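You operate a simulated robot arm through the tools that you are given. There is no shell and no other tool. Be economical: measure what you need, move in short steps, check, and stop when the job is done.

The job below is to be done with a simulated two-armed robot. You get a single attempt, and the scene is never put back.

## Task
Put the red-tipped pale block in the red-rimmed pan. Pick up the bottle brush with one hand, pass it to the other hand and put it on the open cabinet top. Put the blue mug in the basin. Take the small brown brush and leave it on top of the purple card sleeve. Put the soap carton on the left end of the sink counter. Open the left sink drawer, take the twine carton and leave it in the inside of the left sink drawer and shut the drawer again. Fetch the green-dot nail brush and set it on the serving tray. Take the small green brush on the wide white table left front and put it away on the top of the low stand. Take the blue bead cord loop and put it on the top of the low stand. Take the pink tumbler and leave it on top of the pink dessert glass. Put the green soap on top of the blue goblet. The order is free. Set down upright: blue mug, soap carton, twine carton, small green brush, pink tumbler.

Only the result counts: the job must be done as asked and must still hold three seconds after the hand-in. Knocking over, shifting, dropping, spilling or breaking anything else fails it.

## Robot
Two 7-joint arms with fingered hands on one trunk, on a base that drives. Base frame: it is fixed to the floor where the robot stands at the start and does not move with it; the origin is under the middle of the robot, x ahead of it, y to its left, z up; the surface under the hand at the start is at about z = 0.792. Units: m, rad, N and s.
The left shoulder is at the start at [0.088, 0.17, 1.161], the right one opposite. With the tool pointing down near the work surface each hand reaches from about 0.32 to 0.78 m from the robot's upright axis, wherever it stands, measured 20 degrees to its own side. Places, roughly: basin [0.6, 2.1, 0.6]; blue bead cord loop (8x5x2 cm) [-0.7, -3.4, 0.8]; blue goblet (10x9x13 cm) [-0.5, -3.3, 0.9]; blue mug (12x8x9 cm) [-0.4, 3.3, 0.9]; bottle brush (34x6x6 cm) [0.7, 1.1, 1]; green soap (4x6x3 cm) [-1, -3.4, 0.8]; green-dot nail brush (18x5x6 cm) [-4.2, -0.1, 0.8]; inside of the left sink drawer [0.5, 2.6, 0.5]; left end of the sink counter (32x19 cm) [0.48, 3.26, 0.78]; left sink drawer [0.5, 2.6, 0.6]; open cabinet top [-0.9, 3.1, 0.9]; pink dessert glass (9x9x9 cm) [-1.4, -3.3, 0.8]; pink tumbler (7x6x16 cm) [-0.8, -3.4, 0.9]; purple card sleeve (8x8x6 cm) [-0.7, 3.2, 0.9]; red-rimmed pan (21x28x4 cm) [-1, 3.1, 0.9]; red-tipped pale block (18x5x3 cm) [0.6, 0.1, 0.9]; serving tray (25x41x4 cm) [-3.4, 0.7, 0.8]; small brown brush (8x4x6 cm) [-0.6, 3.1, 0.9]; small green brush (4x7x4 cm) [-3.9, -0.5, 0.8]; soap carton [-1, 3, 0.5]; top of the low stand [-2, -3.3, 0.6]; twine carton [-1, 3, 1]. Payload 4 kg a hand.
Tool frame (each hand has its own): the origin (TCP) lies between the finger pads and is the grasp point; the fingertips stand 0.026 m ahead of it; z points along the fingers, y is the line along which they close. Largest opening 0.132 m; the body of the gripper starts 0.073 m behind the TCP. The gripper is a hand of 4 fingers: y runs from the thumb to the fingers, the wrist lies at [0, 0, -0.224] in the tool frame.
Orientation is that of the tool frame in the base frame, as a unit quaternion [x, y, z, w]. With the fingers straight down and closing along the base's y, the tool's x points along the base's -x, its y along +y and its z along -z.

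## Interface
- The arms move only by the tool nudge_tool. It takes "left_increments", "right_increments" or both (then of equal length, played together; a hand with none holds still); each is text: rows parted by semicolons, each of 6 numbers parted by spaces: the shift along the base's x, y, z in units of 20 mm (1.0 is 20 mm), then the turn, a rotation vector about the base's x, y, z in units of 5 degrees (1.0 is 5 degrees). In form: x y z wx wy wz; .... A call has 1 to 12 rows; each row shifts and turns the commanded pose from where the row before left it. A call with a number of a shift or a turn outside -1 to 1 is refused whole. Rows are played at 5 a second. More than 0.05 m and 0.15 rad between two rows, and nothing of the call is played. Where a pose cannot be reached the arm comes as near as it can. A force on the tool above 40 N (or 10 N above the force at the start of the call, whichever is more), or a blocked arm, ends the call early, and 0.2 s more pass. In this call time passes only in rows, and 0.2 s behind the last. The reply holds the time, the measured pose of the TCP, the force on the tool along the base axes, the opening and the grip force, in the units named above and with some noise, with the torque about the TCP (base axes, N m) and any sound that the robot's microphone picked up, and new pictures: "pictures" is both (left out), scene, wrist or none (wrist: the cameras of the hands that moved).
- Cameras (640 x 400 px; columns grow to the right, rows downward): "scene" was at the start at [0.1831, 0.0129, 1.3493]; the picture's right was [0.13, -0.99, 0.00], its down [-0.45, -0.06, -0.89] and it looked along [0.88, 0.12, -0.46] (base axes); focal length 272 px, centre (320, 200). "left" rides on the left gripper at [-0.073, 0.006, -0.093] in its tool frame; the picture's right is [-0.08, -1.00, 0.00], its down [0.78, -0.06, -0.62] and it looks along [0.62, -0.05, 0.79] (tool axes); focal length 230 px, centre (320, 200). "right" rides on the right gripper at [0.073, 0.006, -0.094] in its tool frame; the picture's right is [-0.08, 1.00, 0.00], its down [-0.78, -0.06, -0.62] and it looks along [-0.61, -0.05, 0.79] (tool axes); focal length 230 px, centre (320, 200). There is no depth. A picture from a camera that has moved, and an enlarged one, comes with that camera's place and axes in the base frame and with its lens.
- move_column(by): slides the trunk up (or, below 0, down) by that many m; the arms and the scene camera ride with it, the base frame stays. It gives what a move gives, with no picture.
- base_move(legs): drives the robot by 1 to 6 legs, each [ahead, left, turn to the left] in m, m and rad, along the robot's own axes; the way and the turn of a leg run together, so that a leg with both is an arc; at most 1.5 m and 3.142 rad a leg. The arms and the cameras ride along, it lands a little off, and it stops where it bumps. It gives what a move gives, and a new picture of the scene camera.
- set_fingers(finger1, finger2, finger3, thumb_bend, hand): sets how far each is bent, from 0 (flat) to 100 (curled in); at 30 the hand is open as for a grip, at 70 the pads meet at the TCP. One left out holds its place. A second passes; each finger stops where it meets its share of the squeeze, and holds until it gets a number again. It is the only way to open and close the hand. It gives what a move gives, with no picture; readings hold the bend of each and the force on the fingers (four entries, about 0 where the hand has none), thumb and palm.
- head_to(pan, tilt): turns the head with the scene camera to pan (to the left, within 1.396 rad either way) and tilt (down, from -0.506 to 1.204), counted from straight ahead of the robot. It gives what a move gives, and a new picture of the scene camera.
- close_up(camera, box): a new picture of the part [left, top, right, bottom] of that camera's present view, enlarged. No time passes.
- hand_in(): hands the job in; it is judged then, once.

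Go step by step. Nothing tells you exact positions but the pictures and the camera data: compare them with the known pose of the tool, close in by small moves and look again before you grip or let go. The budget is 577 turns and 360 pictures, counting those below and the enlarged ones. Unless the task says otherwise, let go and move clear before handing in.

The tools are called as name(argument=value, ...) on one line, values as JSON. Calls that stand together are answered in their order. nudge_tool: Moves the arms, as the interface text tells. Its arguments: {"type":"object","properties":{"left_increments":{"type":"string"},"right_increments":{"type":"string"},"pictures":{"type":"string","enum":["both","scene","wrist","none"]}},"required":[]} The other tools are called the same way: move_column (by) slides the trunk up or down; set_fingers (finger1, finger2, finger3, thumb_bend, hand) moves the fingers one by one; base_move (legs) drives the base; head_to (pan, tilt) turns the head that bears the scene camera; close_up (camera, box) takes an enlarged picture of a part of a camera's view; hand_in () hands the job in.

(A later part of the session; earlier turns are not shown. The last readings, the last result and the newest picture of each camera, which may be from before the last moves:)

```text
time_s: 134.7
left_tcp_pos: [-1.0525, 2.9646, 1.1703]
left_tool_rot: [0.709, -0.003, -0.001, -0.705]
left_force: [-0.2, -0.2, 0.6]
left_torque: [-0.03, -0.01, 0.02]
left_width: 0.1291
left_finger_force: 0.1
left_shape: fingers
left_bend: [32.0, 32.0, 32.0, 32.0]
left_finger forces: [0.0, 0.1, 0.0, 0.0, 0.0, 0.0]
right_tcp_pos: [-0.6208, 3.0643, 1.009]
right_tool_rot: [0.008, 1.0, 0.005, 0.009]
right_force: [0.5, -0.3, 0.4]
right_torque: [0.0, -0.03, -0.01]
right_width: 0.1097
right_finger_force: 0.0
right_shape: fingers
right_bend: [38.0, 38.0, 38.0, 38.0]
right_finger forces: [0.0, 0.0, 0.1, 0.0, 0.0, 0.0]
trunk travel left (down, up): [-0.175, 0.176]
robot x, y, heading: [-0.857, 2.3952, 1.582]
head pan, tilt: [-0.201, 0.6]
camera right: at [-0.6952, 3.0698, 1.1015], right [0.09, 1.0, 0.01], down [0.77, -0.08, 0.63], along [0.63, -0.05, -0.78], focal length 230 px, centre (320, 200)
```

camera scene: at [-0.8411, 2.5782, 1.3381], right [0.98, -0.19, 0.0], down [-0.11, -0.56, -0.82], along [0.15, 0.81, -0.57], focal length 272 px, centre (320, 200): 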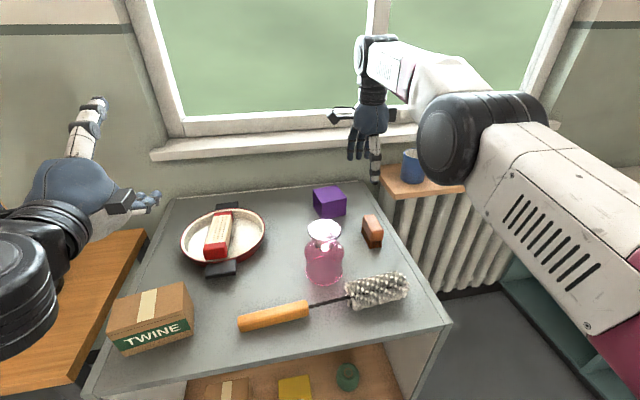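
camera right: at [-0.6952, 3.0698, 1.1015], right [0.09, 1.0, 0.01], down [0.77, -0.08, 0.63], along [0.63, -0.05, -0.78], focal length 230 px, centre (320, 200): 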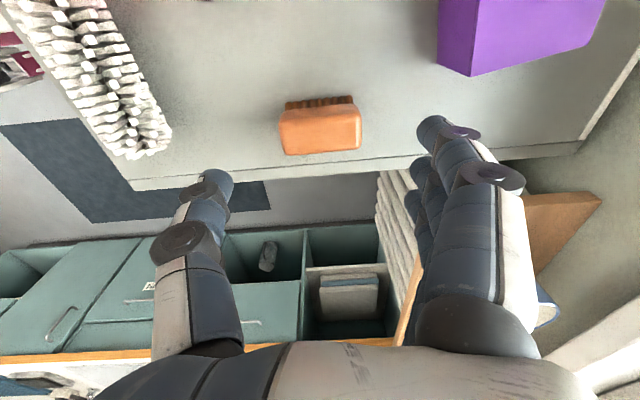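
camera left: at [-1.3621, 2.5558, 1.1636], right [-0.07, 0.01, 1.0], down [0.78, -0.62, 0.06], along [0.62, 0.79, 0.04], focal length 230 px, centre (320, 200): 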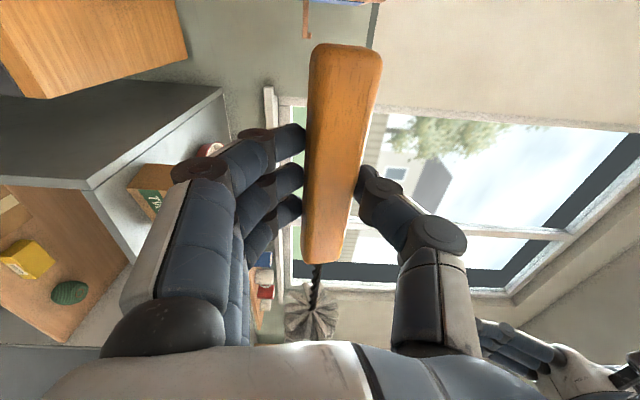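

Centred. Descending to grasp height and closing.

nudge_tool(right_increments="0 0 -1 0 0 0;0 0 -1 0 0 0;0 0 -1 0 0 0;0 0 -1 0 0 0;0 0 -1 0 0 0;0 0 -0.3 0 0 0", pictures="wrist")

set_fingers(hand="right", finger1=65, finger2=65, finger3=65, thumb_bend=65)

nudge_tool(right_increments="0 0 1 0 0 0;0 0 1 0 0 0;0 0 1 0 0 0;0 0 1 0 0 0;0 0 1 0 0 0;0 0 1 0 0 0;0 0 1 0 0 0", pictures="both")

```text
time_s: 136.1
left_tcp_pos: [-1.0515, 2.964, 1.1691]
left_tool_rot: [0.709, -0.003, 0.0, -0.705]
left_force: [0.0, 0.2, 0.9]
left_torque: [0.03, 0.0, -0.01]
left_width: 0.1293
left_finger_force: 0.1
left_shape: fingers
left_bend: [32.0, 32.0, 32.0, 32.0]
left_finger forces: [0.0, 0.0, 0.0, 0.0, 0.0, 0.0]
right_tcp_pos: [-0.622, 3.0639, 0.9031]
right_tool_rot: [0.006, 1.0, 0.005, 0.009]
right_force: [0.9, 0.0, -1.0]
right_torque: [0.02, 0.01, -0.02]
right_width: 0.11
right_finger_force: 0.0
right_shape: fingers
right_bend: [38.0, 38.0, 38.0, 38.0]
right_finger forces: [0.0, 0.1, 0.0, 0.0, 0.0, 0.1]
trunk travel left (down, up): [-0.175, 0.176]
robot x, y, heading: [-0.8573, 2.3951, 1.585]
head pan, tilt: [-0.201, 0.6]
camera right: at [-0.6963, 3.0696, 0.9953], right [0.09, 1.0, 0.01], down [0.77, -0.08, 0.63], along [0.63, -0.05, -0.78], focal length 230 px, centre (320, 200)
```

right: 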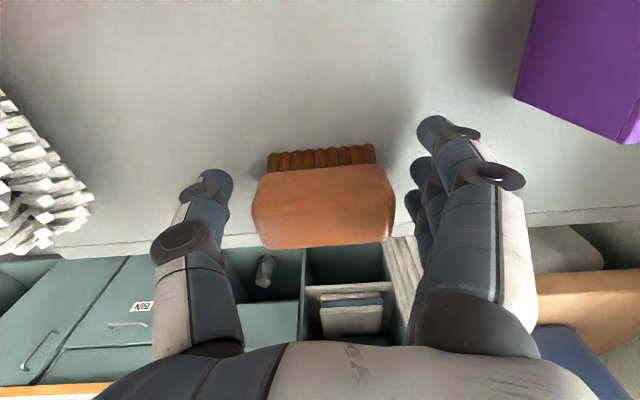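

```text
time_s: 137.1
left_tcp_pos: [-1.0514, 2.9638, 1.1714]
left_tool_rot: [0.709, -0.001, 0.0, -0.705]
left_force: [0.7, -0.2, 0.0]
left_torque: [0.01, -0.01, 0.01]
left_width: 0.1293
left_finger_force: 0.0
left_shape: fingers
left_bend: [32.0, 32.0, 32.0, 32.0]
left_finger forces: [0.0, 0.1, 0.0, 0.0, 0.0, 0.0]
right_tcp_pos: [-0.6217, 3.0627, 0.9035]
right_tool_rot: [0.006, 1.0, 0.005, 0.009]
right_force: [0.2, -0.6, -0.1]
right_torque: [-0.04, 0.0, -0.03]
right_width: 0.0455
right_finger_force: 16.2
right_shape: fingers
right_bend: [65.0, 48.0, 48.0, 58.0]
right_finger forces: [0.0, 8.4, 8.3, 0.0, 16.5, 0.0]
trunk travel left (down, up): [-0.175, 0.176]
robot x, y, heading: [-0.8556, 2.3942, 1.582]
head pan, tilt: [-0.201, 0.6]
```

```text
time_s: 138.7
left_tcp_pos: [-1.0516, 2.9642, 1.1702]
left_tool_rot: [0.709, -0.003, 0.0, -0.705]
left_force: [-0.2, 0.2, -0.2]
left_torque: [0.02, 0.01, -0.01]
left_width: 0.1292
left_finger_force: 0.1
left_shape: fingers
left_bend: [32.0, 32.0, 32.0, 32.0]
left_finger forces: [0.0, 0.1, 0.1, 0.0, 0.1, 0.0]
right_tcp_pos: [-0.6206, 3.0648, 1.0444]
right_tool_rot: [0.007, 1.0, 0.004, 0.009]
right_force: [-0.2, 0.1, -0.6]
right_torque: [-0.03, -0.01, -0.02]
right_width: 0.0455
right_finger_force: 16.1
right_shape: fingers
right_bend: [65.0, 48.0, 48.0, 58.0]
right_finger forces: [0.0, 8.4, 8.3, 0.0, 16.3, 0.0]
trunk travel left (down, up): [-0.175, 0.176]
robot x, y, heading: [-0.8536, 2.3992, 1.583]
head pan, tilt: [-0.201, 0.6]
camera scene: at [-0.8411, 2.577, 1.3382], right [0.98, -0.19, 0.0], down [-0.11, -0.55, -0.83], along [0.15, 0.81, -0.56], focal length 272 px, centre (320, 200)
camera right: at [-0.696, 3.0697, 1.1361], right [0.09, 1.0, 0.01], down [0.77, -0.08, 0.63], along [0.63, -0.05, -0.78], focal length 230 px, centre (320, 200)
```

scene: 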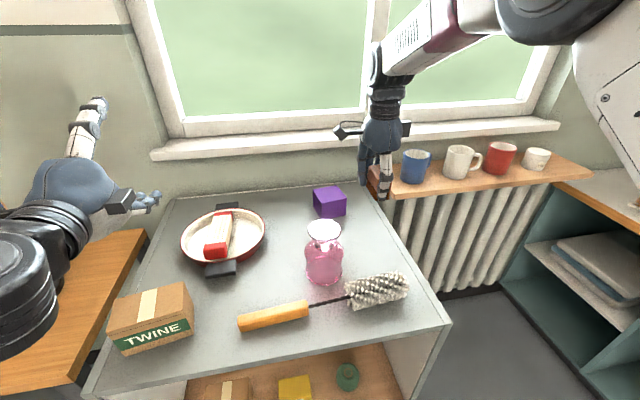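
right: 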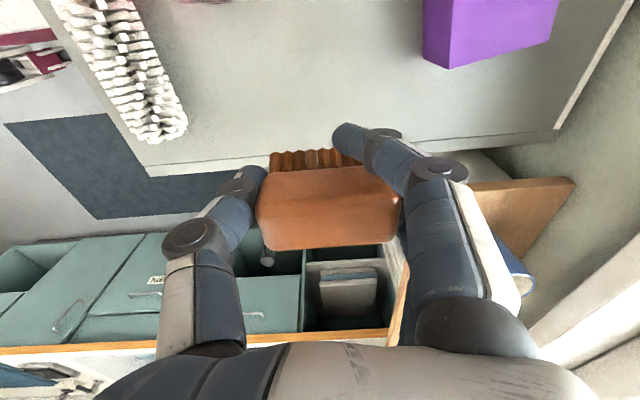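

Brush is held. I zoom in on the sleeve to fix its top centre.

close_up(camera="scene", box=[290, 160, 380, 230])

```text
5.71 times, centred on (335, 195) of scene
camera zoom: at [-0.8411, 2.577, 1.3382], right [0.98, -0.19, 0.0], down [-0.11, -0.55, -0.83], along [0.15, 0.81, -0.56], focal length 1554 px, centre (234, 229)
```

zoom: 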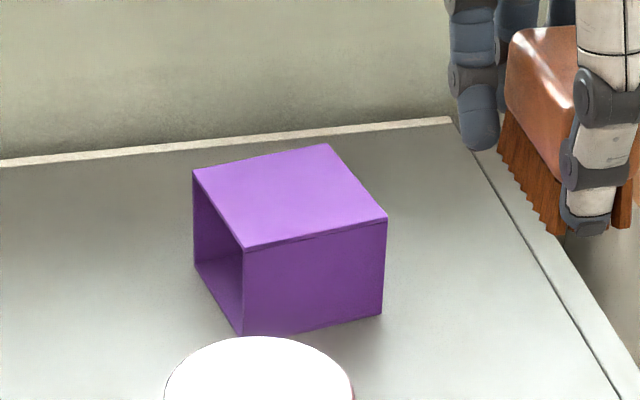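

Sleeve top centre ≈ (-0.692, 3.231), top z≈0.905. Moving the brush over it, then lowering.

nudge_tool(right_increments="-0.5 1 0 0 0 0;-0.5 1 0 0 0 0;-0.5 1 0 0 0 0;-0.5 1 0 0 0 0;-0.5 1 0 0 0 0;-0.5 1 0 0 0 0;-0.5 1 0 0 0 0;-0.2 1 0 0 0 0;0 0.2 0 0 0 0;0 0 -1 0 0 0;0 0 -1 0 0 0;0 0 -1 0 0 0", pictures="wrist")

close_up(camera="scene", box=[290, 130, 390, 230])

```text
time_s: 141.3
left_tcp_pos: [-1.0512, 2.9648, 1.1694]
left_tool_rot: [0.709, -0.002, 0.0, -0.705]
left_force: [0.6, 0.6, 0.0]
left_torque: [-0.01, -0.02, 0.02]
left_width: 0.1292
left_finger_force: 0.0
left_shape: fingers
left_bend: [32.0, 32.0, 32.0, 32.0]
left_finger forces: [0.0, 0.1, 0.0, 0.1, 0.0, 0.0]
right_tcp_pos: [-0.6659, 3.1412, 0.9804]
right_tool_rot: [0.008, 1.0, 0.004, 0.008]
right_force: [-0.2, -0.1, -0.9]
right_torque: [0.01, -0.04, -0.01]
right_width: 0.045
right_finger_force: 16.5
right_shape: fingers
right_bend: [65.0, 48.0, 48.0, 58.0]
right_finger forces: [0.1, 8.2, 8.1, 0.1, 15.9, 0.1]
right hand out of reach, approached as far as the arm can: row 5, 6, 7, 8, 9
trunk travel left (down, up): [-0.175, 0.176]
robot x, y, heading: [-0.855, 2.3994, 1.586]
head pan, tilt: [-0.201, 0.6]
camera right: at [-0.7414, 3.1471, 1.0716], right [0.09, 1.0, 0.01], down [0.77, -0.08, 0.63], along [0.63, -0.05, -0.78], focal length 230 px, centre (320, 200)
```

right: 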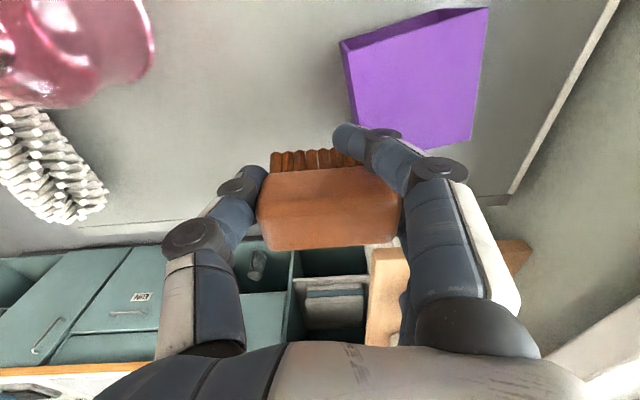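

```text
4.00 times, centred on (340, 180) of scene
camera zoom: at [-0.841, 2.5777, 1.3381], right [0.98, -0.19, 0.0], down [-0.11, -0.56, -0.82], along [0.15, 0.81, -0.57], focal length 1088 px, centre (240, 280)
```

zoom: 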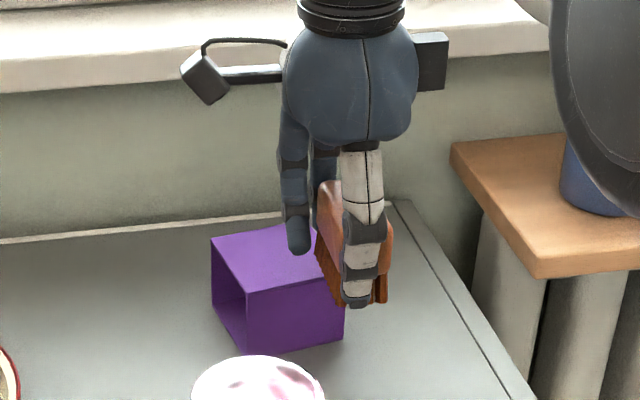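

Reach limit again. I raise the hand, drive 0.09 m closer, then approach.

nudge_tool(right_increments="0 0 1 0 0 0;0 0 1 0 0 0;0 0 1 0 0 0", pictures="none")

base_move(legs=[[0.09, 0, 0]])

```text
time_s: 142.1
left_tcp_pos: [-1.052, 2.965, 1.1708]
left_tool_rot: [0.709, -0.002, 0.0, -0.705]
left_force: [-0.1, 0.7, 0.1]
left_torque: [0.04, 0.01, -0.04]
left_width: 0.1292
left_finger_force: 0.2
left_shape: fingers
left_bend: [32.0, 32.0, 32.0, 32.0]
left_finger forces: [0.0, 0.0, 0.0, 0.1, 0.1, 0.0]
right_tcp_pos: [-0.6672, 3.1398, 1.0405]
right_tool_rot: [0.007, 1.0, 0.004, 0.008]
right_force: [-0.4, -0.2, -0.5]
right_torque: [-0.05, 0.02, 0.03]
right_width: 0.0451
right_finger_force: 15.8
right_shape: fingers
right_bend: [65.0, 48.0, 48.0, 58.0]
right_finger forces: [0.1, 8.2, 7.9, 0.0, 15.8, 0.0]
trunk travel left (down, up): [-0.175, 0.176]
robot x, y, heading: [-0.8553, 2.3953, 1.588]
head pan, tilt: [-0.201, 0.6]
```

```text
time_s: 143.2
left_tcp_pos: [-1.0521, 3.0542, 1.1702]
left_tool_rot: [0.709, -0.003, 0.0, -0.705]
left_force: [0.2, 0.8, 0.3]
left_torque: [0.02, 0.01, -0.01]
left_width: 0.1293
left_finger_force: 0.0
left_shape: fingers
left_bend: [32.0, 32.0, 32.0, 32.0]
left_finger forces: [0.0, 0.1, 0.0, 0.1, 0.0, 0.1]
right_tcp_pos: [-0.6665, 3.2302, 1.0388]
right_tool_rot: [0.007, 1.0, 0.005, 0.008]
right_force: [-0.4, 0.5, 0.3]
right_torque: [-0.01, 0.0, -0.01]
right_width: 0.045
right_finger_force: 16.5
right_shape: fingers
right_bend: [65.0, 48.0, 48.0, 58.0]
right_finger forces: [0.0, 8.2, 7.9, 0.0, 15.9, 0.0]
trunk travel left (down, up): [-0.175, 0.176]
robot x, y, heading: [-0.8547, 2.484, 1.584]
head pan, tilt: [-0.201, 0.6]
camera scene: at [-0.8421, 2.6675, 1.3381], right [0.98, -0.19, 0.0], down [-0.11, -0.56, -0.82], along [0.15, 0.81, -0.57], focal length 272 px, centre (320, 200)
```

scene: 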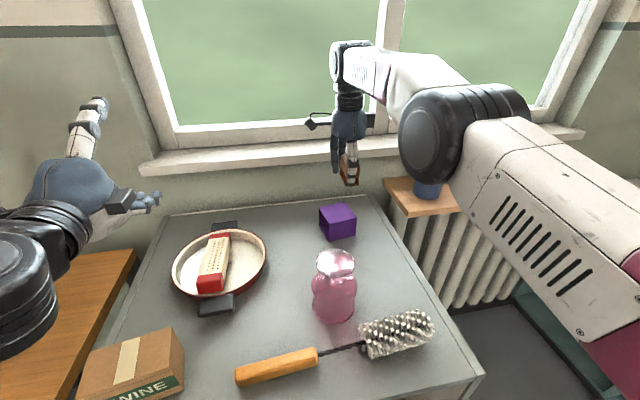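

Now shift left 2.7 cm and lower onto the sleeve.

nudge_tool(right_increments="-0.7 0 0 0 0 0;-0.65 0 0 0 0 0;0 0 -1 0 0 0;0 0 -1 0 0 0;0 0 -1 0 0 0;0 0 -0.4 0 0 0", pictures="wrist")

close_up(camera="scene", box=[280, 130, 400, 250])

```text
time_s: 144.6
left_tcp_pos: [-1.0532, 3.0535, 1.1711]
left_tool_rot: [0.71, -0.003, 0.0, -0.705]
left_force: [-0.2, 0.3, -0.3]
left_torque: [0.02, 0.01, -0.01]
left_width: 0.1296
left_finger_force: 0.1
left_shape: fingers
left_bend: [32.0, 32.0, 32.0, 32.0]
left_finger forces: [0.1, 0.0, 0.0, 0.0, 0.1, 0.0]
right_tcp_pos: [-0.6961, 3.2327, 0.9717]
right_tool_rot: [0.008, 1.0, 0.004, 0.009]
right_force: [0.1, 0.4, 0.2]
right_torque: [0.01, 0.02, -0.01]
right_width: 0.0447
right_finger_force: 16.0
right_shape: fingers
right_bend: [65.0, 48.0, 48.0, 58.0]
right_finger forces: [0.0, 8.2, 7.9, 0.1, 15.8, 0.0]
trunk travel left (down, up): [-0.175, 0.176]
robot x, y, heading: [-0.8541, 2.4859, 1.576]
head pan, tilt: [-0.201, 0.6]
camera right: at [-0.7706, 3.2386, 1.064], right [0.09, 1.0, 0.01], down [0.77, -0.08, 0.63], along [0.63, -0.05, -0.78], focal length 230 px, centre (320, 200)
```

right: 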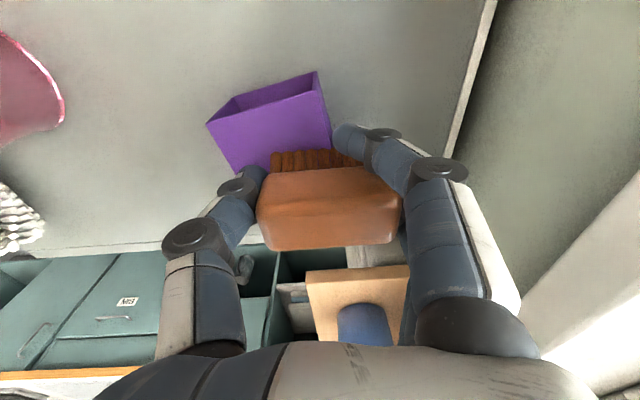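

```text
3.33 times, centred on (340, 190) of scene
camera zoom: at [-0.8421, 2.6666, 1.3382], right [0.98, -0.19, 0.0], down [-0.11, -0.56, -0.83], along [0.15, 0.81, -0.56], focal length 906 px, centre (253, 233)
```

zoom: 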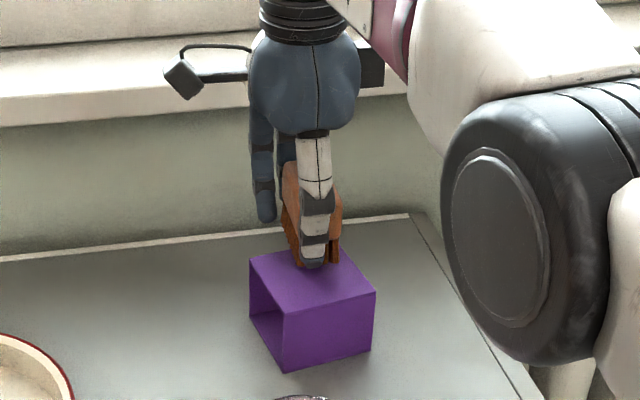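

Cross-checking both cameras shows the surface at z≈0.862, so the sleeve top is z≈0.92 and its centre (-0.696, 3.203). I shift 3 cm back and lower the last centimetre.

nudge_tool(right_increments="0 -0.75 0 0 0 0;0 -0.75 0 0 0 0;0 0 -0.3 0 0 0;0 0 -0.1 0 0 0;0 0 -0.1 0 0 0", pictures="wrist")

close_up(camera="scene", box=[280, 130, 400, 250])

```text
time_s: 145.8
left_tcp_pos: [-1.0531, 3.0523, 1.1704]
left_tool_rot: [0.709, -0.002, 0.0, -0.705]
left_force: [0.9, 0.3, 0.0]
left_torque: [-0.04, -0.02, -0.01]
left_width: 0.1293
left_finger_force: 0.0
left_shape: fingers
left_bend: [32.0, 32.0, 32.0, 32.0]
left_finger forces: [0.0, 0.1, 0.0, 0.0, 0.0, 0.0]
right_tcp_pos: [-0.6954, 3.2328, 0.9626]
right_tool_rot: [0.007, 1.0, 0.004, 0.009]
right_force: [-0.4, 0.1, 1.0]
right_torque: [-0.01, -0.02, -0.03]
right_width: 0.0448
right_finger_force: 16.1
right_shape: fingers
right_bend: [65.0, 48.0, 48.0, 58.0]
right_finger forces: [0.1, 8.1, 7.8, 0.1, 16.0, 0.0]
right hand out of reach, approached as far as the arm can: row 1, 2
trunk travel left (down, up): [-0.175, 0.176]
robot x, y, heading: [-0.8574, 2.4845, 1.579]
head pan, tilt: [-0.201, 0.6]
camera right: at [-0.7702, 3.239, 1.0543], right [0.09, 1.0, 0.01], down [0.77, -0.08, 0.63], along [0.63, -0.05, -0.78], focal length 230 px, centre (320, 200)
```

right: 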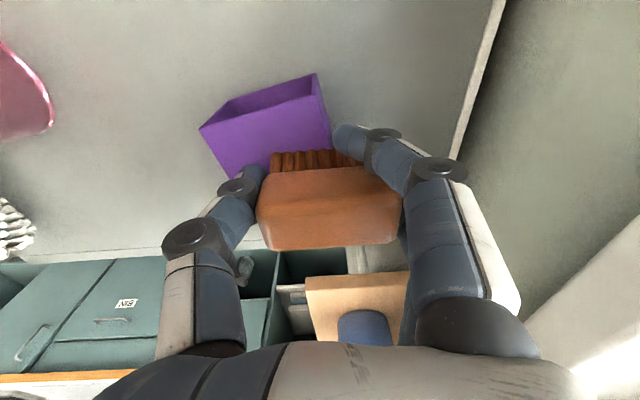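

```text
3.33 times, centred on (340, 190) of scene
camera zoom: at [-0.8422, 2.6664, 1.3382], right [0.98, -0.19, 0.0], down [-0.11, -0.55, -0.83], along [0.15, 0.81, -0.56], focal length 906 px, centre (253, 233)
```

zoom: 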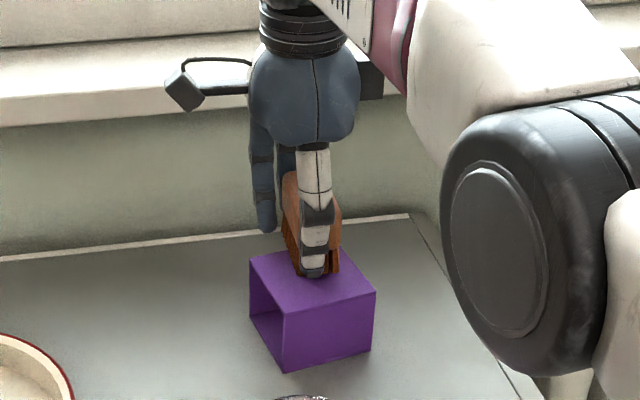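

The commanded pose was ahead of the reachable one, so the shift had no effect. I raise slightly and take up that slack, then check.

nudge_tool(right_increments="0 0 1 0 0 0;0 -1 0 0 0 0;0 -1 0 0 0 0;0 -1 0 0 0 0", pictures="none")

```text
time_s: 146.8
left_tcp_pos: [-1.0516, 3.0524, 1.1707]
left_tool_rot: [0.709, -0.003, 0.0, -0.705]
left_force: [-0.1, -0.5, 0.3]
left_torque: [0.02, -0.03, -0.01]
left_width: 0.1293
left_finger_force: 0.1
left_shape: fingers
left_bend: [32.0, 32.0, 32.0, 32.0]
left_finger forces: [0.1, 0.1, 0.1, 0.0, 0.0, 0.0]
right_tcp_pos: [-0.6936, 3.2324, 0.9825]
right_tool_rot: [0.006, 1.0, 0.005, 0.009]
right_force: [-0.8, -0.6, 0.2]
right_torque: [0.01, 0.03, 0.02]
right_width: 0.0451
right_finger_force: 15.9
right_shape: fingers
right_bend: [65.0, 48.0, 48.0, 58.0]
right_finger forces: [0.0, 8.2, 7.9, 0.0, 16.0, 0.0]
right hand out of reach, approached as far as the arm can: row 2, 3, 4
trunk travel left (down, up): [-0.175, 0.176]
robot x, y, heading: [-0.856, 2.4848, 1.584]
head pan, tilt: [-0.201, 0.6]
```

nudge_tool(right_increments="0 -0.5 0 0 0 0;0 -0.5 0 0 0 0", pictures="none")

```text
time_s: 147.4
left_tcp_pos: [-1.0522, 3.0521, 1.1697]
left_tool_rot: [0.709, -0.002, 0.0, -0.706]
left_force: [-0.5, -0.1, 0.4]
left_torque: [-0.02, 0.01, 0.03]
left_width: 0.1292
left_finger_force: 0.1
left_shape: fingers
left_bend: [32.0, 32.0, 32.0, 32.0]
left_finger forces: [0.1, 0.0, 0.1, 0.0, 0.0, 0.1]
right_tcp_pos: [-0.6953, 3.2327, 0.9811]
right_tool_rot: [0.007, 1.0, 0.004, 0.008]
right_force: [0.2, -0.1, -1.0]
right_torque: [-0.02, 0.02, 0.01]
right_width: 0.0449
right_finger_force: 15.6
right_shape: fingers
right_bend: [65.0, 48.0, 48.0, 58.0]
right_finger forces: [0.0, 8.2, 8.0, 0.0, 15.9, 0.0]
right hand out of reach, approached as far as the arm can: row 1, 2
trunk travel left (down, up): [-0.175, 0.176]
robot x, y, heading: [-0.8511, 2.4854, 1.576]
head pan, tilt: [-0.201, 0.6]
```

I'll use the base instead: back 3 cm.

base_move(legs=[[-0.03, 0, 0]])

close_up(camera="right", box=[0, 0, 640, 400])

```text
time_s: 148.2
left_tcp_pos: [-1.0515, 3.0223, 1.1703]
left_tool_rot: [0.708, -0.002, 0.0, -0.706]
left_force: [0.4, 0.9, -0.4]
left_torque: [-0.02, -0.02, -0.01]
left_width: 0.1292
left_finger_force: 0.1
left_shape: fingers
left_bend: [32.0, 32.0, 32.0, 32.0]
left_finger forces: [0.0, 0.0, 0.0, 0.1, 0.0, 0.1]
right_tcp_pos: [-0.6945, 3.202, 0.9827]
right_tool_rot: [0.008, 1.0, 0.005, 0.009]
right_force: [0.9, -1.1, -0.1]
right_torque: [0.0, 0.01, 0.01]
right_width: 0.045
right_finger_force: 15.4
right_shape: fingers
right_bend: [65.0, 48.0, 48.0, 58.0]
right_finger forces: [0.0, 8.2, 7.9, 0.1, 15.9, 0.0]
trunk travel left (down, up): [-0.175, 0.176]
robot x, y, heading: [-0.856, 2.4577, 1.582]
head pan, tilt: [-0.201, 0.6]
camera scene: at [-0.8417, 2.6359, 1.3383], right [0.98, -0.19, 0.0], down [-0.11, -0.55, -0.83], along [0.15, 0.81, -0.56], focal length 272 px, centre (320, 200)
```

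scene: 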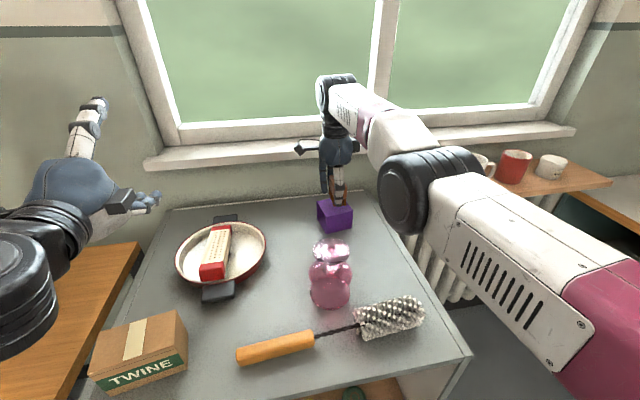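

```text
1.00 times, centred on (320, 200) of right (not enlarged: the box is as wide or as high as the picture)
camera zoom: at [-0.7693, 3.208, 1.0749], right [0.09, 1.0, 0.01], down [0.77, -0.08, 0.63], along [0.63, -0.05, -0.78], focal length 230 px, centre (320, 200)
```

zoom: 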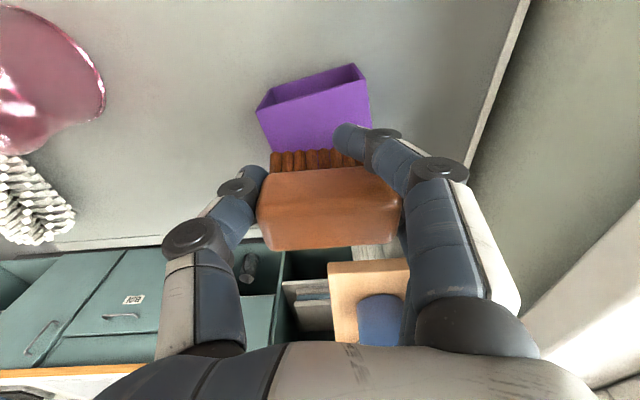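

Brush is now over the sleeve. Lowering gently.

nudge_tool(right_increments="0 0 -0.5 0 0 0;0 0 -0.2 0 0 0;0 0 -0.15 0 0 0;0 0 -0.1 0 0 0", pictures="none")

close_up(camera="scene", box=[270, 130, 400, 250])

```text
time_s: 149.2
left_tcp_pos: [-1.0521, 3.0236, 1.1703]
left_tool_rot: [0.708, -0.003, 0.0, -0.706]
left_force: [0.3, -0.2, 0.9]
left_torque: [-0.02, 0.0, -0.01]
left_width: 0.1295
left_finger_force: 0.1
left_shape: fingers
left_bend: [32.0, 32.0, 32.0, 32.0]
left_finger forces: [0.0, 0.0, 0.0, 0.0, 0.0, 0.0]
right_tcp_pos: [-0.6949, 3.2038, 0.9625]
right_tool_rot: [0.007, 1.0, 0.004, 0.008]
right_force: [0.9, -0.5, 0.6]
right_torque: [0.02, -0.03, -0.04]
right_width: 0.045
right_finger_force: 16.0
right_shape: fingers
right_bend: [65.0, 48.0, 48.0, 58.0]
right_finger forces: [0.0, 8.1, 7.8, 0.0, 15.9, 0.0]
trunk travel left (down, up): [-0.175, 0.176]
robot x, y, heading: [-0.856, 2.4524, 1.582]
head pan, tilt: [-0.201, 0.6]
```

```text
3.33 times, centred on (335, 190) of scene
camera zoom: at [-0.8418, 2.6371, 1.3382], right [0.98, -0.19, 0.0], down [-0.11, -0.56, -0.83], along [0.15, 0.81, -0.56], focal length 906 px, centre (270, 233)
```

zoom: 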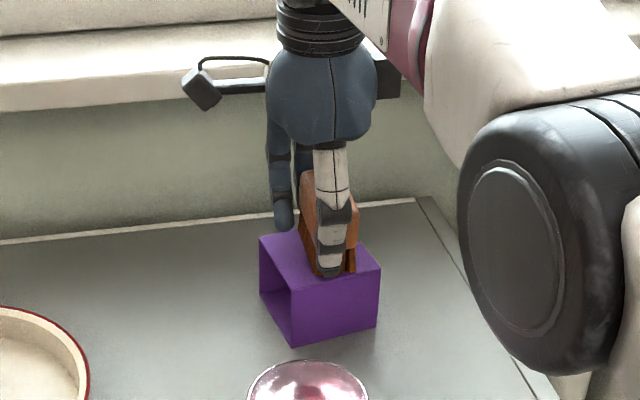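

Almost touching; nudge 8 mm left and lower in tiny steps until contact.

nudge_tool(right_increments="-0.4 0 0 0 0 0;0 0 -0.1 0 0 0;0 0 -0.1 0 0 0;0 0 -0.1 0 0 0", pictures="none")

close_up(camera="scene", box=[270, 130, 400, 250])

```text
time_s: 150.2
left_tcp_pos: [-1.0527, 3.022, 1.1721]
left_tool_rot: [0.709, -0.001, 0.001, -0.706]
left_force: [-0.1, 1.1, 0.3]
left_torque: [0.02, 0.01, 0.01]
left_width: 0.1293
left_finger_force: 0.0
left_shape: fingers
left_bend: [32.0, 32.0, 32.0, 32.0]
left_finger forces: [0.1, 0.0, 0.0, 0.1, 0.0, 0.1]
right_tcp_pos: [-0.7021, 3.2021, 0.9599]
right_tool_rot: [0.007, 1.0, 0.007, 0.009]
right_force: [0.6, -1.8, 14.1]
right_torque: [0.0, -0.1, -0.05]
right_width: 0.0443
right_finger_force: 15.5
right_shape: fingers
right_bend: [65.0, 48.0, 48.0, 59.0]
right_finger forces: [0.0, 6.9, 6.7, 0.1, 16.9, 0.0]
trunk travel left (down, up): [-0.175, 0.176]
robot x, y, heading: [-0.856, 2.4569, 1.58]
head pan, tilt: [-0.201, 0.6]
```

```text
3.33 times, centred on (335, 190) of scene
camera zoom: at [-0.842, 2.6351, 1.3388], right [0.98, -0.19, 0.0], down [-0.11, -0.55, -0.83], along [0.15, 0.81, -0.56], focal length 906 px, centre (270, 233)
```

zoom: 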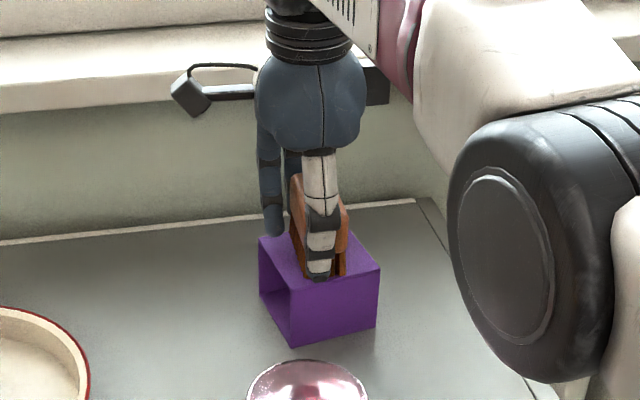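

Contact with the sleeve confirmed and centred. Release and rise straight up.

set_fingers(hand="right", finger1=44, finger2=44, finger3=44, thumb_bend=52)

set_fingers(hand="right", finger1=38, finger2=38, finger3=38, thumb_bend=44)

nudge_tool(right_increments="0 0 0.5 0 0 0;0 0 1 0 0 0;0 0 1 0 0 0;0 0 1 0 0 0;0 0 1 0 0 0;0 0 1 0 0 0;0 0 1 0 0 0;0 0 1 0 0 0", pictures="none")

close_up(camera="scene", box=[270, 130, 400, 250])

```text
time_s: 151.2
left_tcp_pos: [-1.0514, 3.0244, 1.1699]
left_tool_rot: [0.709, -0.002, 0.0, -0.705]
left_force: [0.0, 0.4, 0.5]
left_torque: [-0.01, -0.02, 0.01]
left_width: 0.1294
left_finger_force: 0.1
left_shape: fingers
left_bend: [32.0, 32.0, 32.0, 32.0]
left_finger forces: [0.1, 0.0, 0.0, 0.0, 0.0, 0.0]
right_tcp_pos: [-0.7032, 3.2035, 0.9569]
right_tool_rot: [0.007, 1.0, 0.004, 0.009]
right_force: [0.6, 0.7, -0.2]
right_torque: [-0.01, -0.01, -0.01]
right_width: 0.0769
right_finger_force: 0.0
right_shape: fingers
right_bend: [44.0, 44.0, 44.0, 52.0]
right_finger forces: [0.0, 0.0, 0.1, 0.1, 0.1, 0.0]
trunk travel left (down, up): [-0.175, 0.176]
robot x, y, heading: [-0.8521, 2.4592, 1.584]
head pan, tilt: [-0.201, 0.6]
```

```text
time_s: 152.2
left_tcp_pos: [-1.052, 3.0234, 1.1713]
left_tool_rot: [0.709, -0.003, 0.0, -0.705]
left_force: [0.2, -0.5, 0.2]
left_torque: [0.02, -0.02, -0.01]
left_width: 0.129
left_finger_force: 0.0
left_shape: fingers
left_bend: [32.0, 32.0, 32.0, 32.0]
left_finger forces: [0.1, 0.0, 0.0, 0.0, 0.0, 0.1]
right_tcp_pos: [-0.7024, 3.203, 0.9574]
right_tool_rot: [0.007, 1.0, 0.004, 0.008]
right_force: [0.6, 0.5, -0.2]
right_torque: [0.02, 0.0, 0.01]
right_width: 0.0994
right_finger_force: 0.1
right_shape: fingers
right_bend: [38.0, 38.0, 38.0, 44.0]
right_finger forces: [0.0, 0.1, 0.1, 0.0, 0.1, 0.1]
trunk travel left (down, up): [-0.175, 0.176]
robot x, y, heading: [-0.8594, 2.4598, 1.581]
head pan, tilt: [-0.201, 0.6]
```

```text
time_s: 154.0
left_tcp_pos: [-1.0518, 3.0239, 1.1696]
left_tool_rot: [0.709, -0.003, 0.0, -0.705]
left_force: [-0.2, -0.4, -0.5]
left_torque: [0.04, 0.0, 0.02]
left_width: 0.1291
left_finger_force: 0.0
left_shape: fingers
left_bend: [32.0, 32.0, 32.0, 32.0]
left_finger forces: [0.0, 0.0, 0.0, 0.0, 0.0, 0.0]
right_tcp_pos: [-0.7, 3.1847, 1.093]
right_tool_rot: [0.007, 1.0, 0.004, 0.01]
right_force: [-0.5, 0.1, 0.4]
right_torque: [0.0, 0.0, 0.0]
right_width: 0.0997
right_finger_force: 0.1
right_shape: fingers
right_bend: [38.0, 38.0, 38.0, 44.0]
right_finger forces: [0.0, 0.2, 0.0, 0.1, 0.0, 0.1]
right hand out of reach, approached as far as the arm can: row 4, 6, 8
trunk travel left (down, up): [-0.175, 0.176]
robot x, y, heading: [-0.8566, 2.452, 1.581]
head pan, tilt: [-0.201, 0.6]
```

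```text
3.33 times, centred on (335, 190) of scene
camera zoom: at [-0.8416, 2.6376, 1.3381], right [0.98, -0.19, 0.0], down [-0.11, -0.56, -0.82], along [0.15, 0.81, -0.57], focal length 906 px, centre (270, 233)
```

zoom: 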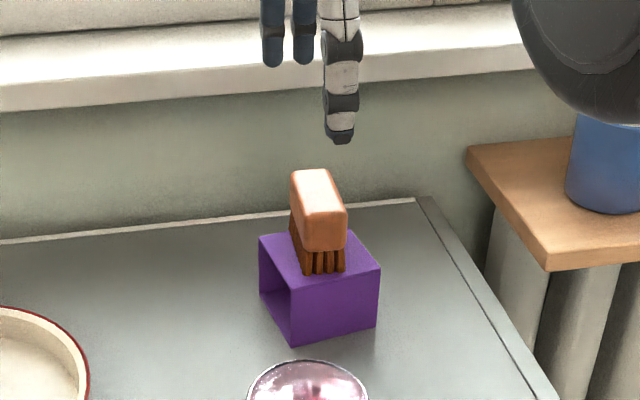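

The small brush stands on the sleeve. Next the twine carton: I turn the left hand to point down and bring it over the carton; the right hand retracts a little.

nudge_tool(left_increments="0 0 0 -1 0 0;0 0 0 -1 0 0;0 0 0 -1 0 0;0 0 0 -1 0 0;0 0 0 -1 0 0;0 0 0 -1 0 0;0 0 0 -1 0 0;0 0 0 -1 0 0;0 0 0 -1 0 0", right_increments="0 -1 1 0 0 0;0 -1 1 0 0 0;0 -1 1 0 0 0;0 -1 1 0 0 0;0 -1 0 0 0 0;0 -1 0 0 0 0;0 -1 0 0 0 0;0 -1 0 0 0 0;0 -1 0 0 0 0", pictures="none")

nudge_tool(left_increments="0 0 0 -1 0 0;0 0 0 -1 0 0;0 0 0 -1 0 0;0 0 0 -1 0 0;0 0 0 -1 0 0;0 0 0 -1 0 0;0 0 0 -1 0 0;0 0 0 -1 0 0;0 0 0 -1 0 0", pictures="wrist")

head_to(pan=0.15, tilt=0.7)

```text
time_s: 156.0
left_tcp_pos: [-1.0515, 3.0236, 1.171]
left_tool_rot: [0.925, -0.002, 0.001, -0.381]
left_force: [-0.2, 0.1, -0.3]
left_torque: [0.0, -0.01, -0.01]
left_width: 0.1295
left_finger_force: 0.0
left_shape: fingers
left_bend: [32.0, 32.0, 32.0, 32.0]
left_finger forces: [0.0, 0.0, 0.0, 0.1, 0.1, 0.0]
right_tcp_pos: [-0.699, 3.0041, 1.1736]
right_tool_rot: [0.007, 1.0, 0.005, 0.009]
right_force: [1.3, 0.1, 0.8]
right_torque: [0.01, 0.0, 0.0]
right_width: 0.0996
right_finger_force: 0.0
right_shape: fingers
right_bend: [38.0, 38.0, 38.0, 44.0]
right_finger forces: [0.0, 0.0, 0.0, 0.0, 0.0, 0.0]
trunk travel left (down, up): [-0.175, 0.176]
robot x, y, heading: [-0.8539, 2.4566, 1.585]
head pan, tilt: [-0.201, 0.6]
```

```text
time_s: 158.0
left_tcp_pos: [-1.0518, 3.0237, 1.1685]
left_tool_rot: [1.0, -0.001, 0.001, 0.004]
left_force: [0.2, 0.5, 0.2]
left_torque: [0.0, 0.01, -0.01]
left_width: 0.1297
left_finger_force: 0.1
left_shape: fingers
left_bend: [32.0, 32.0, 32.0, 32.0]
left_finger forces: [0.0, 0.0, 0.0, 0.0, 0.0, 0.0]
right_tcp_pos: [-0.6983, 3.0059, 1.1723]
right_tool_rot: [0.007, 1.0, 0.004, 0.009]
right_force: [0.4, 0.4, 0.3]
right_torque: [-0.04, -0.03, 0.01]
right_width: 0.0996
right_finger_force: 0.0
right_shape: fingers
right_bend: [38.0, 38.0, 38.0, 44.0]
right_finger forces: [0.1, 0.0, 0.1, 0.1, 0.0, 0.0]
trunk travel left (down, up): [-0.175, 0.176]
robot x, y, heading: [-0.8534, 2.4539, 1.583]
head pan, tilt: [-0.201, 0.6]
camera left: at [-1.1263, 3.019, 1.263], right [-0.07, 1.0, -0.01], down [0.78, 0.06, 0.62], along [0.62, 0.04, -0.79], focal length 230 px, centre (320, 200)
```

left: 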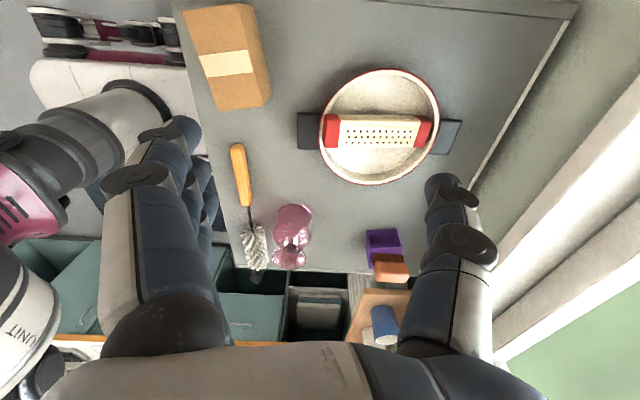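

```text
time_s: 158.8
left_tcp_pos: [-1.0522, 3.0237, 1.1711]
left_tool_rot: [1.0, -0.002, 0.002, 0.003]
left_force: [0.6, 0.0, 0.6]
left_torque: [-0.04, 0.01, -0.01]
left_width: 0.1296
left_finger_force: 0.0
left_shape: fingers
left_bend: [32.0, 32.0, 32.0, 32.0]
left_finger forces: [0.0, 0.0, 0.0, 0.0, 0.0, 0.1]
right_tcp_pos: [-0.699, 3.0055, 1.1722]
right_tool_rot: [0.007, 1.0, 0.004, 0.009]
right_force: [-1.3, -0.3, 0.4]
right_torque: [0.01, -0.03, -0.04]
right_width: 0.0995
right_finger_force: 0.1
right_shape: fingers
right_bend: [38.0, 38.0, 38.0, 44.0]
right_finger forces: [0.0, 0.0, 0.0, 0.0, 0.0, 0.1]
trunk travel left (down, up): [-0.175, 0.176]
robot x, y, heading: [-0.854, 2.4538, 1.586]
head pan, tilt: [0.15, 0.7]
camera scene: at [-0.8719, 2.6342, 1.3295], right [0.99, 0.16, 0.0], down [0.1, -0.64, -0.77], along [-0.12, 0.76, -0.64], focal length 272 px, centre (320, 200)
```

scene: 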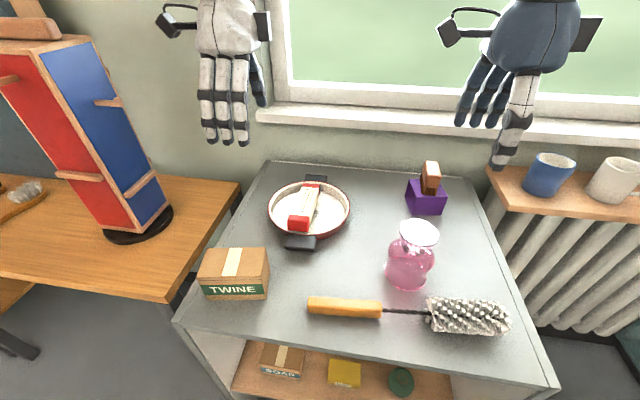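

Twine carton: centre ≈ (-1.078, 2.912), 12×7.5×6 cm, yaw ≈ 9°. I align the left hand over it.

nudge_tool(left_increments="-0.3 -1 0 0 0 0.6;-0.3 -1 0 0 0 0.6;-0.3 -1 0 0 0 0.6;-0.3 -1 0 0 0 0;-0.1 -1 0 0 0 0;0 -0.6 0 0 0 0;0 0 -1 0 0 0;0 0 -1 0 0 0;0 0 -1 0 0 0;0 0 -1 0 0 0;0 0 -1 0 0 0;0 0 -1 0 0 0", pictures="wrist")

close_up(camera="scene", box=[150, 150, 350, 350])

```text
time_s: 161.4
left_tcp_pos: [-1.0778, 2.9112, 1.0498]
left_tool_rot: [0.997, 0.078, 0.003, 0.003]
left_force: [1.1, 1.1, -0.1]
left_torque: [0.03, 0.02, 0.04]
left_width: 0.1295
left_finger_force: 0.0
left_shape: fingers
left_bend: [32.0, 32.0, 32.0, 32.0]
left_finger forces: [0.0, 0.0, 0.0, 0.1, 0.0, 0.0]
right_tcp_pos: [-0.699, 3.0044, 1.1726]
right_tool_rot: [0.006, 1.0, 0.004, 0.009]
right_force: [-0.5, 0.2, -0.3]
right_torque: [-0.01, -0.01, -0.03]
right_width: 0.0997
right_finger_force: 0.1
right_shape: fingers
right_bend: [38.0, 38.0, 38.0, 44.0]
right_finger forces: [0.0, 0.0, 0.0, 0.0, 0.0, 0.0]
trunk travel left (down, up): [-0.175, 0.176]
robot x, y, heading: [-0.8575, 2.4568, 1.582]
head pan, tilt: [0.15, 0.7]
camera left: at [-1.1506, 2.8947, 1.1429], right [-0.23, 0.97, -0.01], down [0.76, 0.18, 0.62], along [0.6, 0.14, -0.79], focal length 230 px, centre (320, 200)
```

left: 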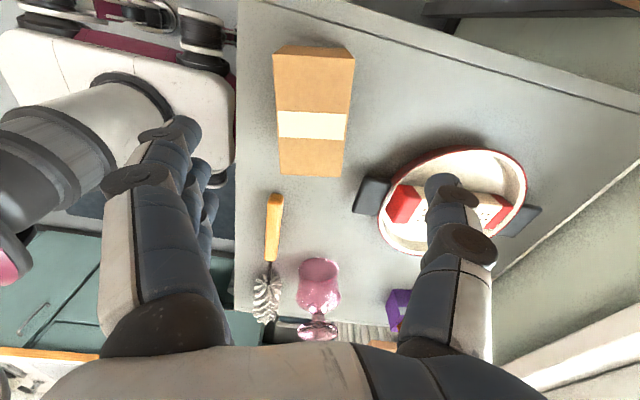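

```text
2.00 times, centred on (250, 250) of scene
camera zoom: at [-0.8721, 2.6345, 1.3294], right [0.99, 0.16, 0.0], down [0.1, -0.64, -0.76], along [-0.12, 0.75, -0.64], focal length 544 px, centre (460, 100)
```

zoom: 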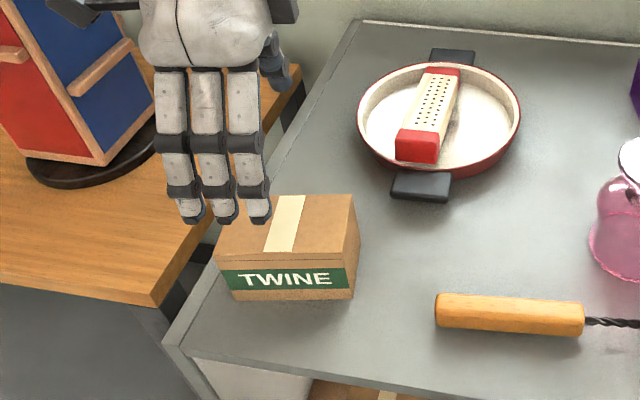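

Aligned. Descend and grasp.

nudge_tool(left_increments="0 -0.2 -1 0 0 0;0 0 -1 0 0 0;0 0 -1 0 0 0;0 0 -1 0 0 0;0 0 -1 0 0 0;0 0 -1 0 0 0;0 0 -1 0 0 0", pictures="wrist")

set_fingers(hand="left", finger1=65, finger2=65, finger3=65, thumb_bend=65)

nudge_tool(left_increments="0 0 1 0 0 0;0 0 1 0 0 0;0 0 1 0 0 0;0 0 1 0 0 0;0 0 1 0 0 0;0 0 1 0 0 0;0 0 1 0 0 0;0 0 1 0 0 0", pictures="wrist")

```text
time_s: 163.0
left_tcp_pos: [-1.0785, 2.9088, 0.9104]
left_tool_rot: [0.997, 0.077, 0.002, 0.003]
left_force: [0.8, -0.6, 0.3]
left_torque: [-0.01, -0.01, 0.0]
left_width: 0.1297
left_finger_force: 0.2
left_shape: fingers
left_bend: [32.0, 32.0, 32.0, 32.0]
left_finger forces: [0.0, 0.0, 0.1, 0.0, 0.0, 0.1]
right_tcp_pos: [-0.7005, 3.0053, 1.1731]
right_tool_rot: [0.008, 1.0, 0.004, 0.008]
right_force: [0.0, 0.4, 0.5]
right_torque: [-0.02, 0.01, 0.02]
right_width: 0.1
right_finger_force: 0.0
right_shape: fingers
right_bend: [38.0, 38.0, 38.0, 44.0]
right_finger forces: [0.1, 0.1, 0.0, 0.0, 0.0, 0.0]
trunk travel left (down, up): [-0.175, 0.176]
robot x, y, heading: [-0.8554, 2.4585, 1.58]
head pan, tilt: [0.15, 0.7]
camera left: at [-1.1511, 2.8914, 1.0028], right [-0.23, 0.97, -0.01], down [0.76, 0.18, 0.62], along [0.6, 0.14, -0.79], focal length 230 px, centre (320, 200)
```

left: 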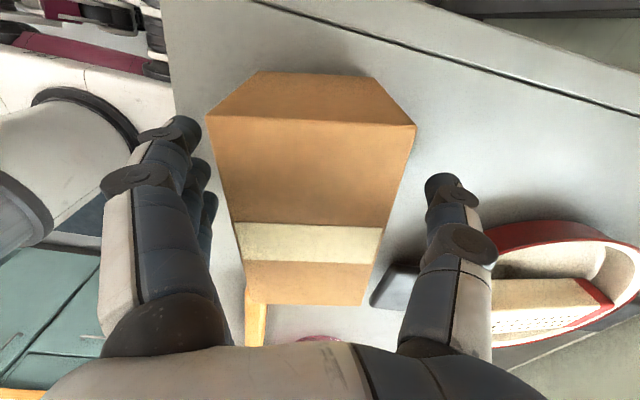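

```text
time_s: 164.0
left_tcp_pos: [-1.0787, 2.9076, 0.9095]
left_tool_rot: [0.997, 0.077, 0.002, 0.002]
left_force: [0.3, -0.5, -0.2]
left_torque: [-0.02, 0.02, 0.02]
left_width: 0.0659
left_finger_force: 21.7
left_shape: fingers
left_bend: [53.0, 53.0, 53.0, 57.0]
left_finger forces: [7.4, 7.2, 7.3, 0.0, 21.8, 0.0]
right_tcp_pos: [-0.6996, 3.0048, 1.1739]
right_tool_rot: [0.007, 1.0, 0.004, 0.009]
right_force: [0.1, 0.3, 0.7]
right_torque: [0.02, 0.01, 0.01]
right_width: 0.0999
right_finger_force: 0.1
right_shape: fingers
right_bend: [38.0, 38.0, 38.0, 44.0]
right_finger forces: [0.1, 0.0, 0.0, 0.0, 0.0, 0.0]
trunk travel left (down, up): [-0.175, 0.176]
robot x, y, heading: [-0.8542, 2.4554, 1.582]
head pan, tilt: [0.15, 0.7]
```

```text
time_s: 165.8
left_tcp_pos: [-1.0785, 2.9068, 1.0698]
left_tool_rot: [0.997, 0.076, 0.002, 0.002]
left_force: [0.1, 0.6, -1.3]
left_torque: [-0.05, 0.0, -0.01]
left_width: 0.0654
left_finger_force: 22.1
left_shape: fingers
left_bend: [53.0, 53.0, 53.0, 57.0]
left_finger forces: [7.1, 7.2, 7.3, 0.0, 21.7, 0.0]
right_tcp_pos: [-0.7, 3.0056, 1.1721]
right_tool_rot: [0.007, 1.0, 0.005, 0.008]
right_force: [0.4, -0.1, 0.3]
right_torque: [0.01, 0.0, 0.02]
right_width: 0.0997
right_finger_force: 0.1
right_shape: fingers
right_bend: [38.0, 38.0, 38.0, 44.0]
right_finger forces: [0.0, 0.1, 0.1, 0.1, 0.0, 0.0]
trunk travel left (down, up): [-0.175, 0.176]
robot x, y, heading: [-0.8525, 2.4537, 1.578]
head pan, tilt: [0.15, 0.7]
camera left: at [-1.1505, 2.8904, 1.1633], right [-0.23, 0.97, -0.01], down [0.76, 0.18, 0.62], along [0.6, 0.14, -0.79], focal length 230 px, centre (320, 200)
```

left: 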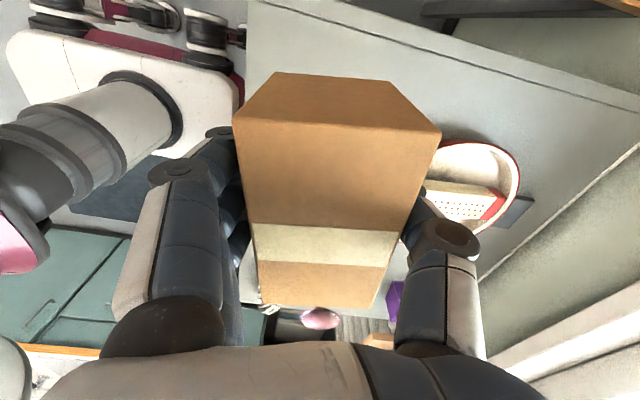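

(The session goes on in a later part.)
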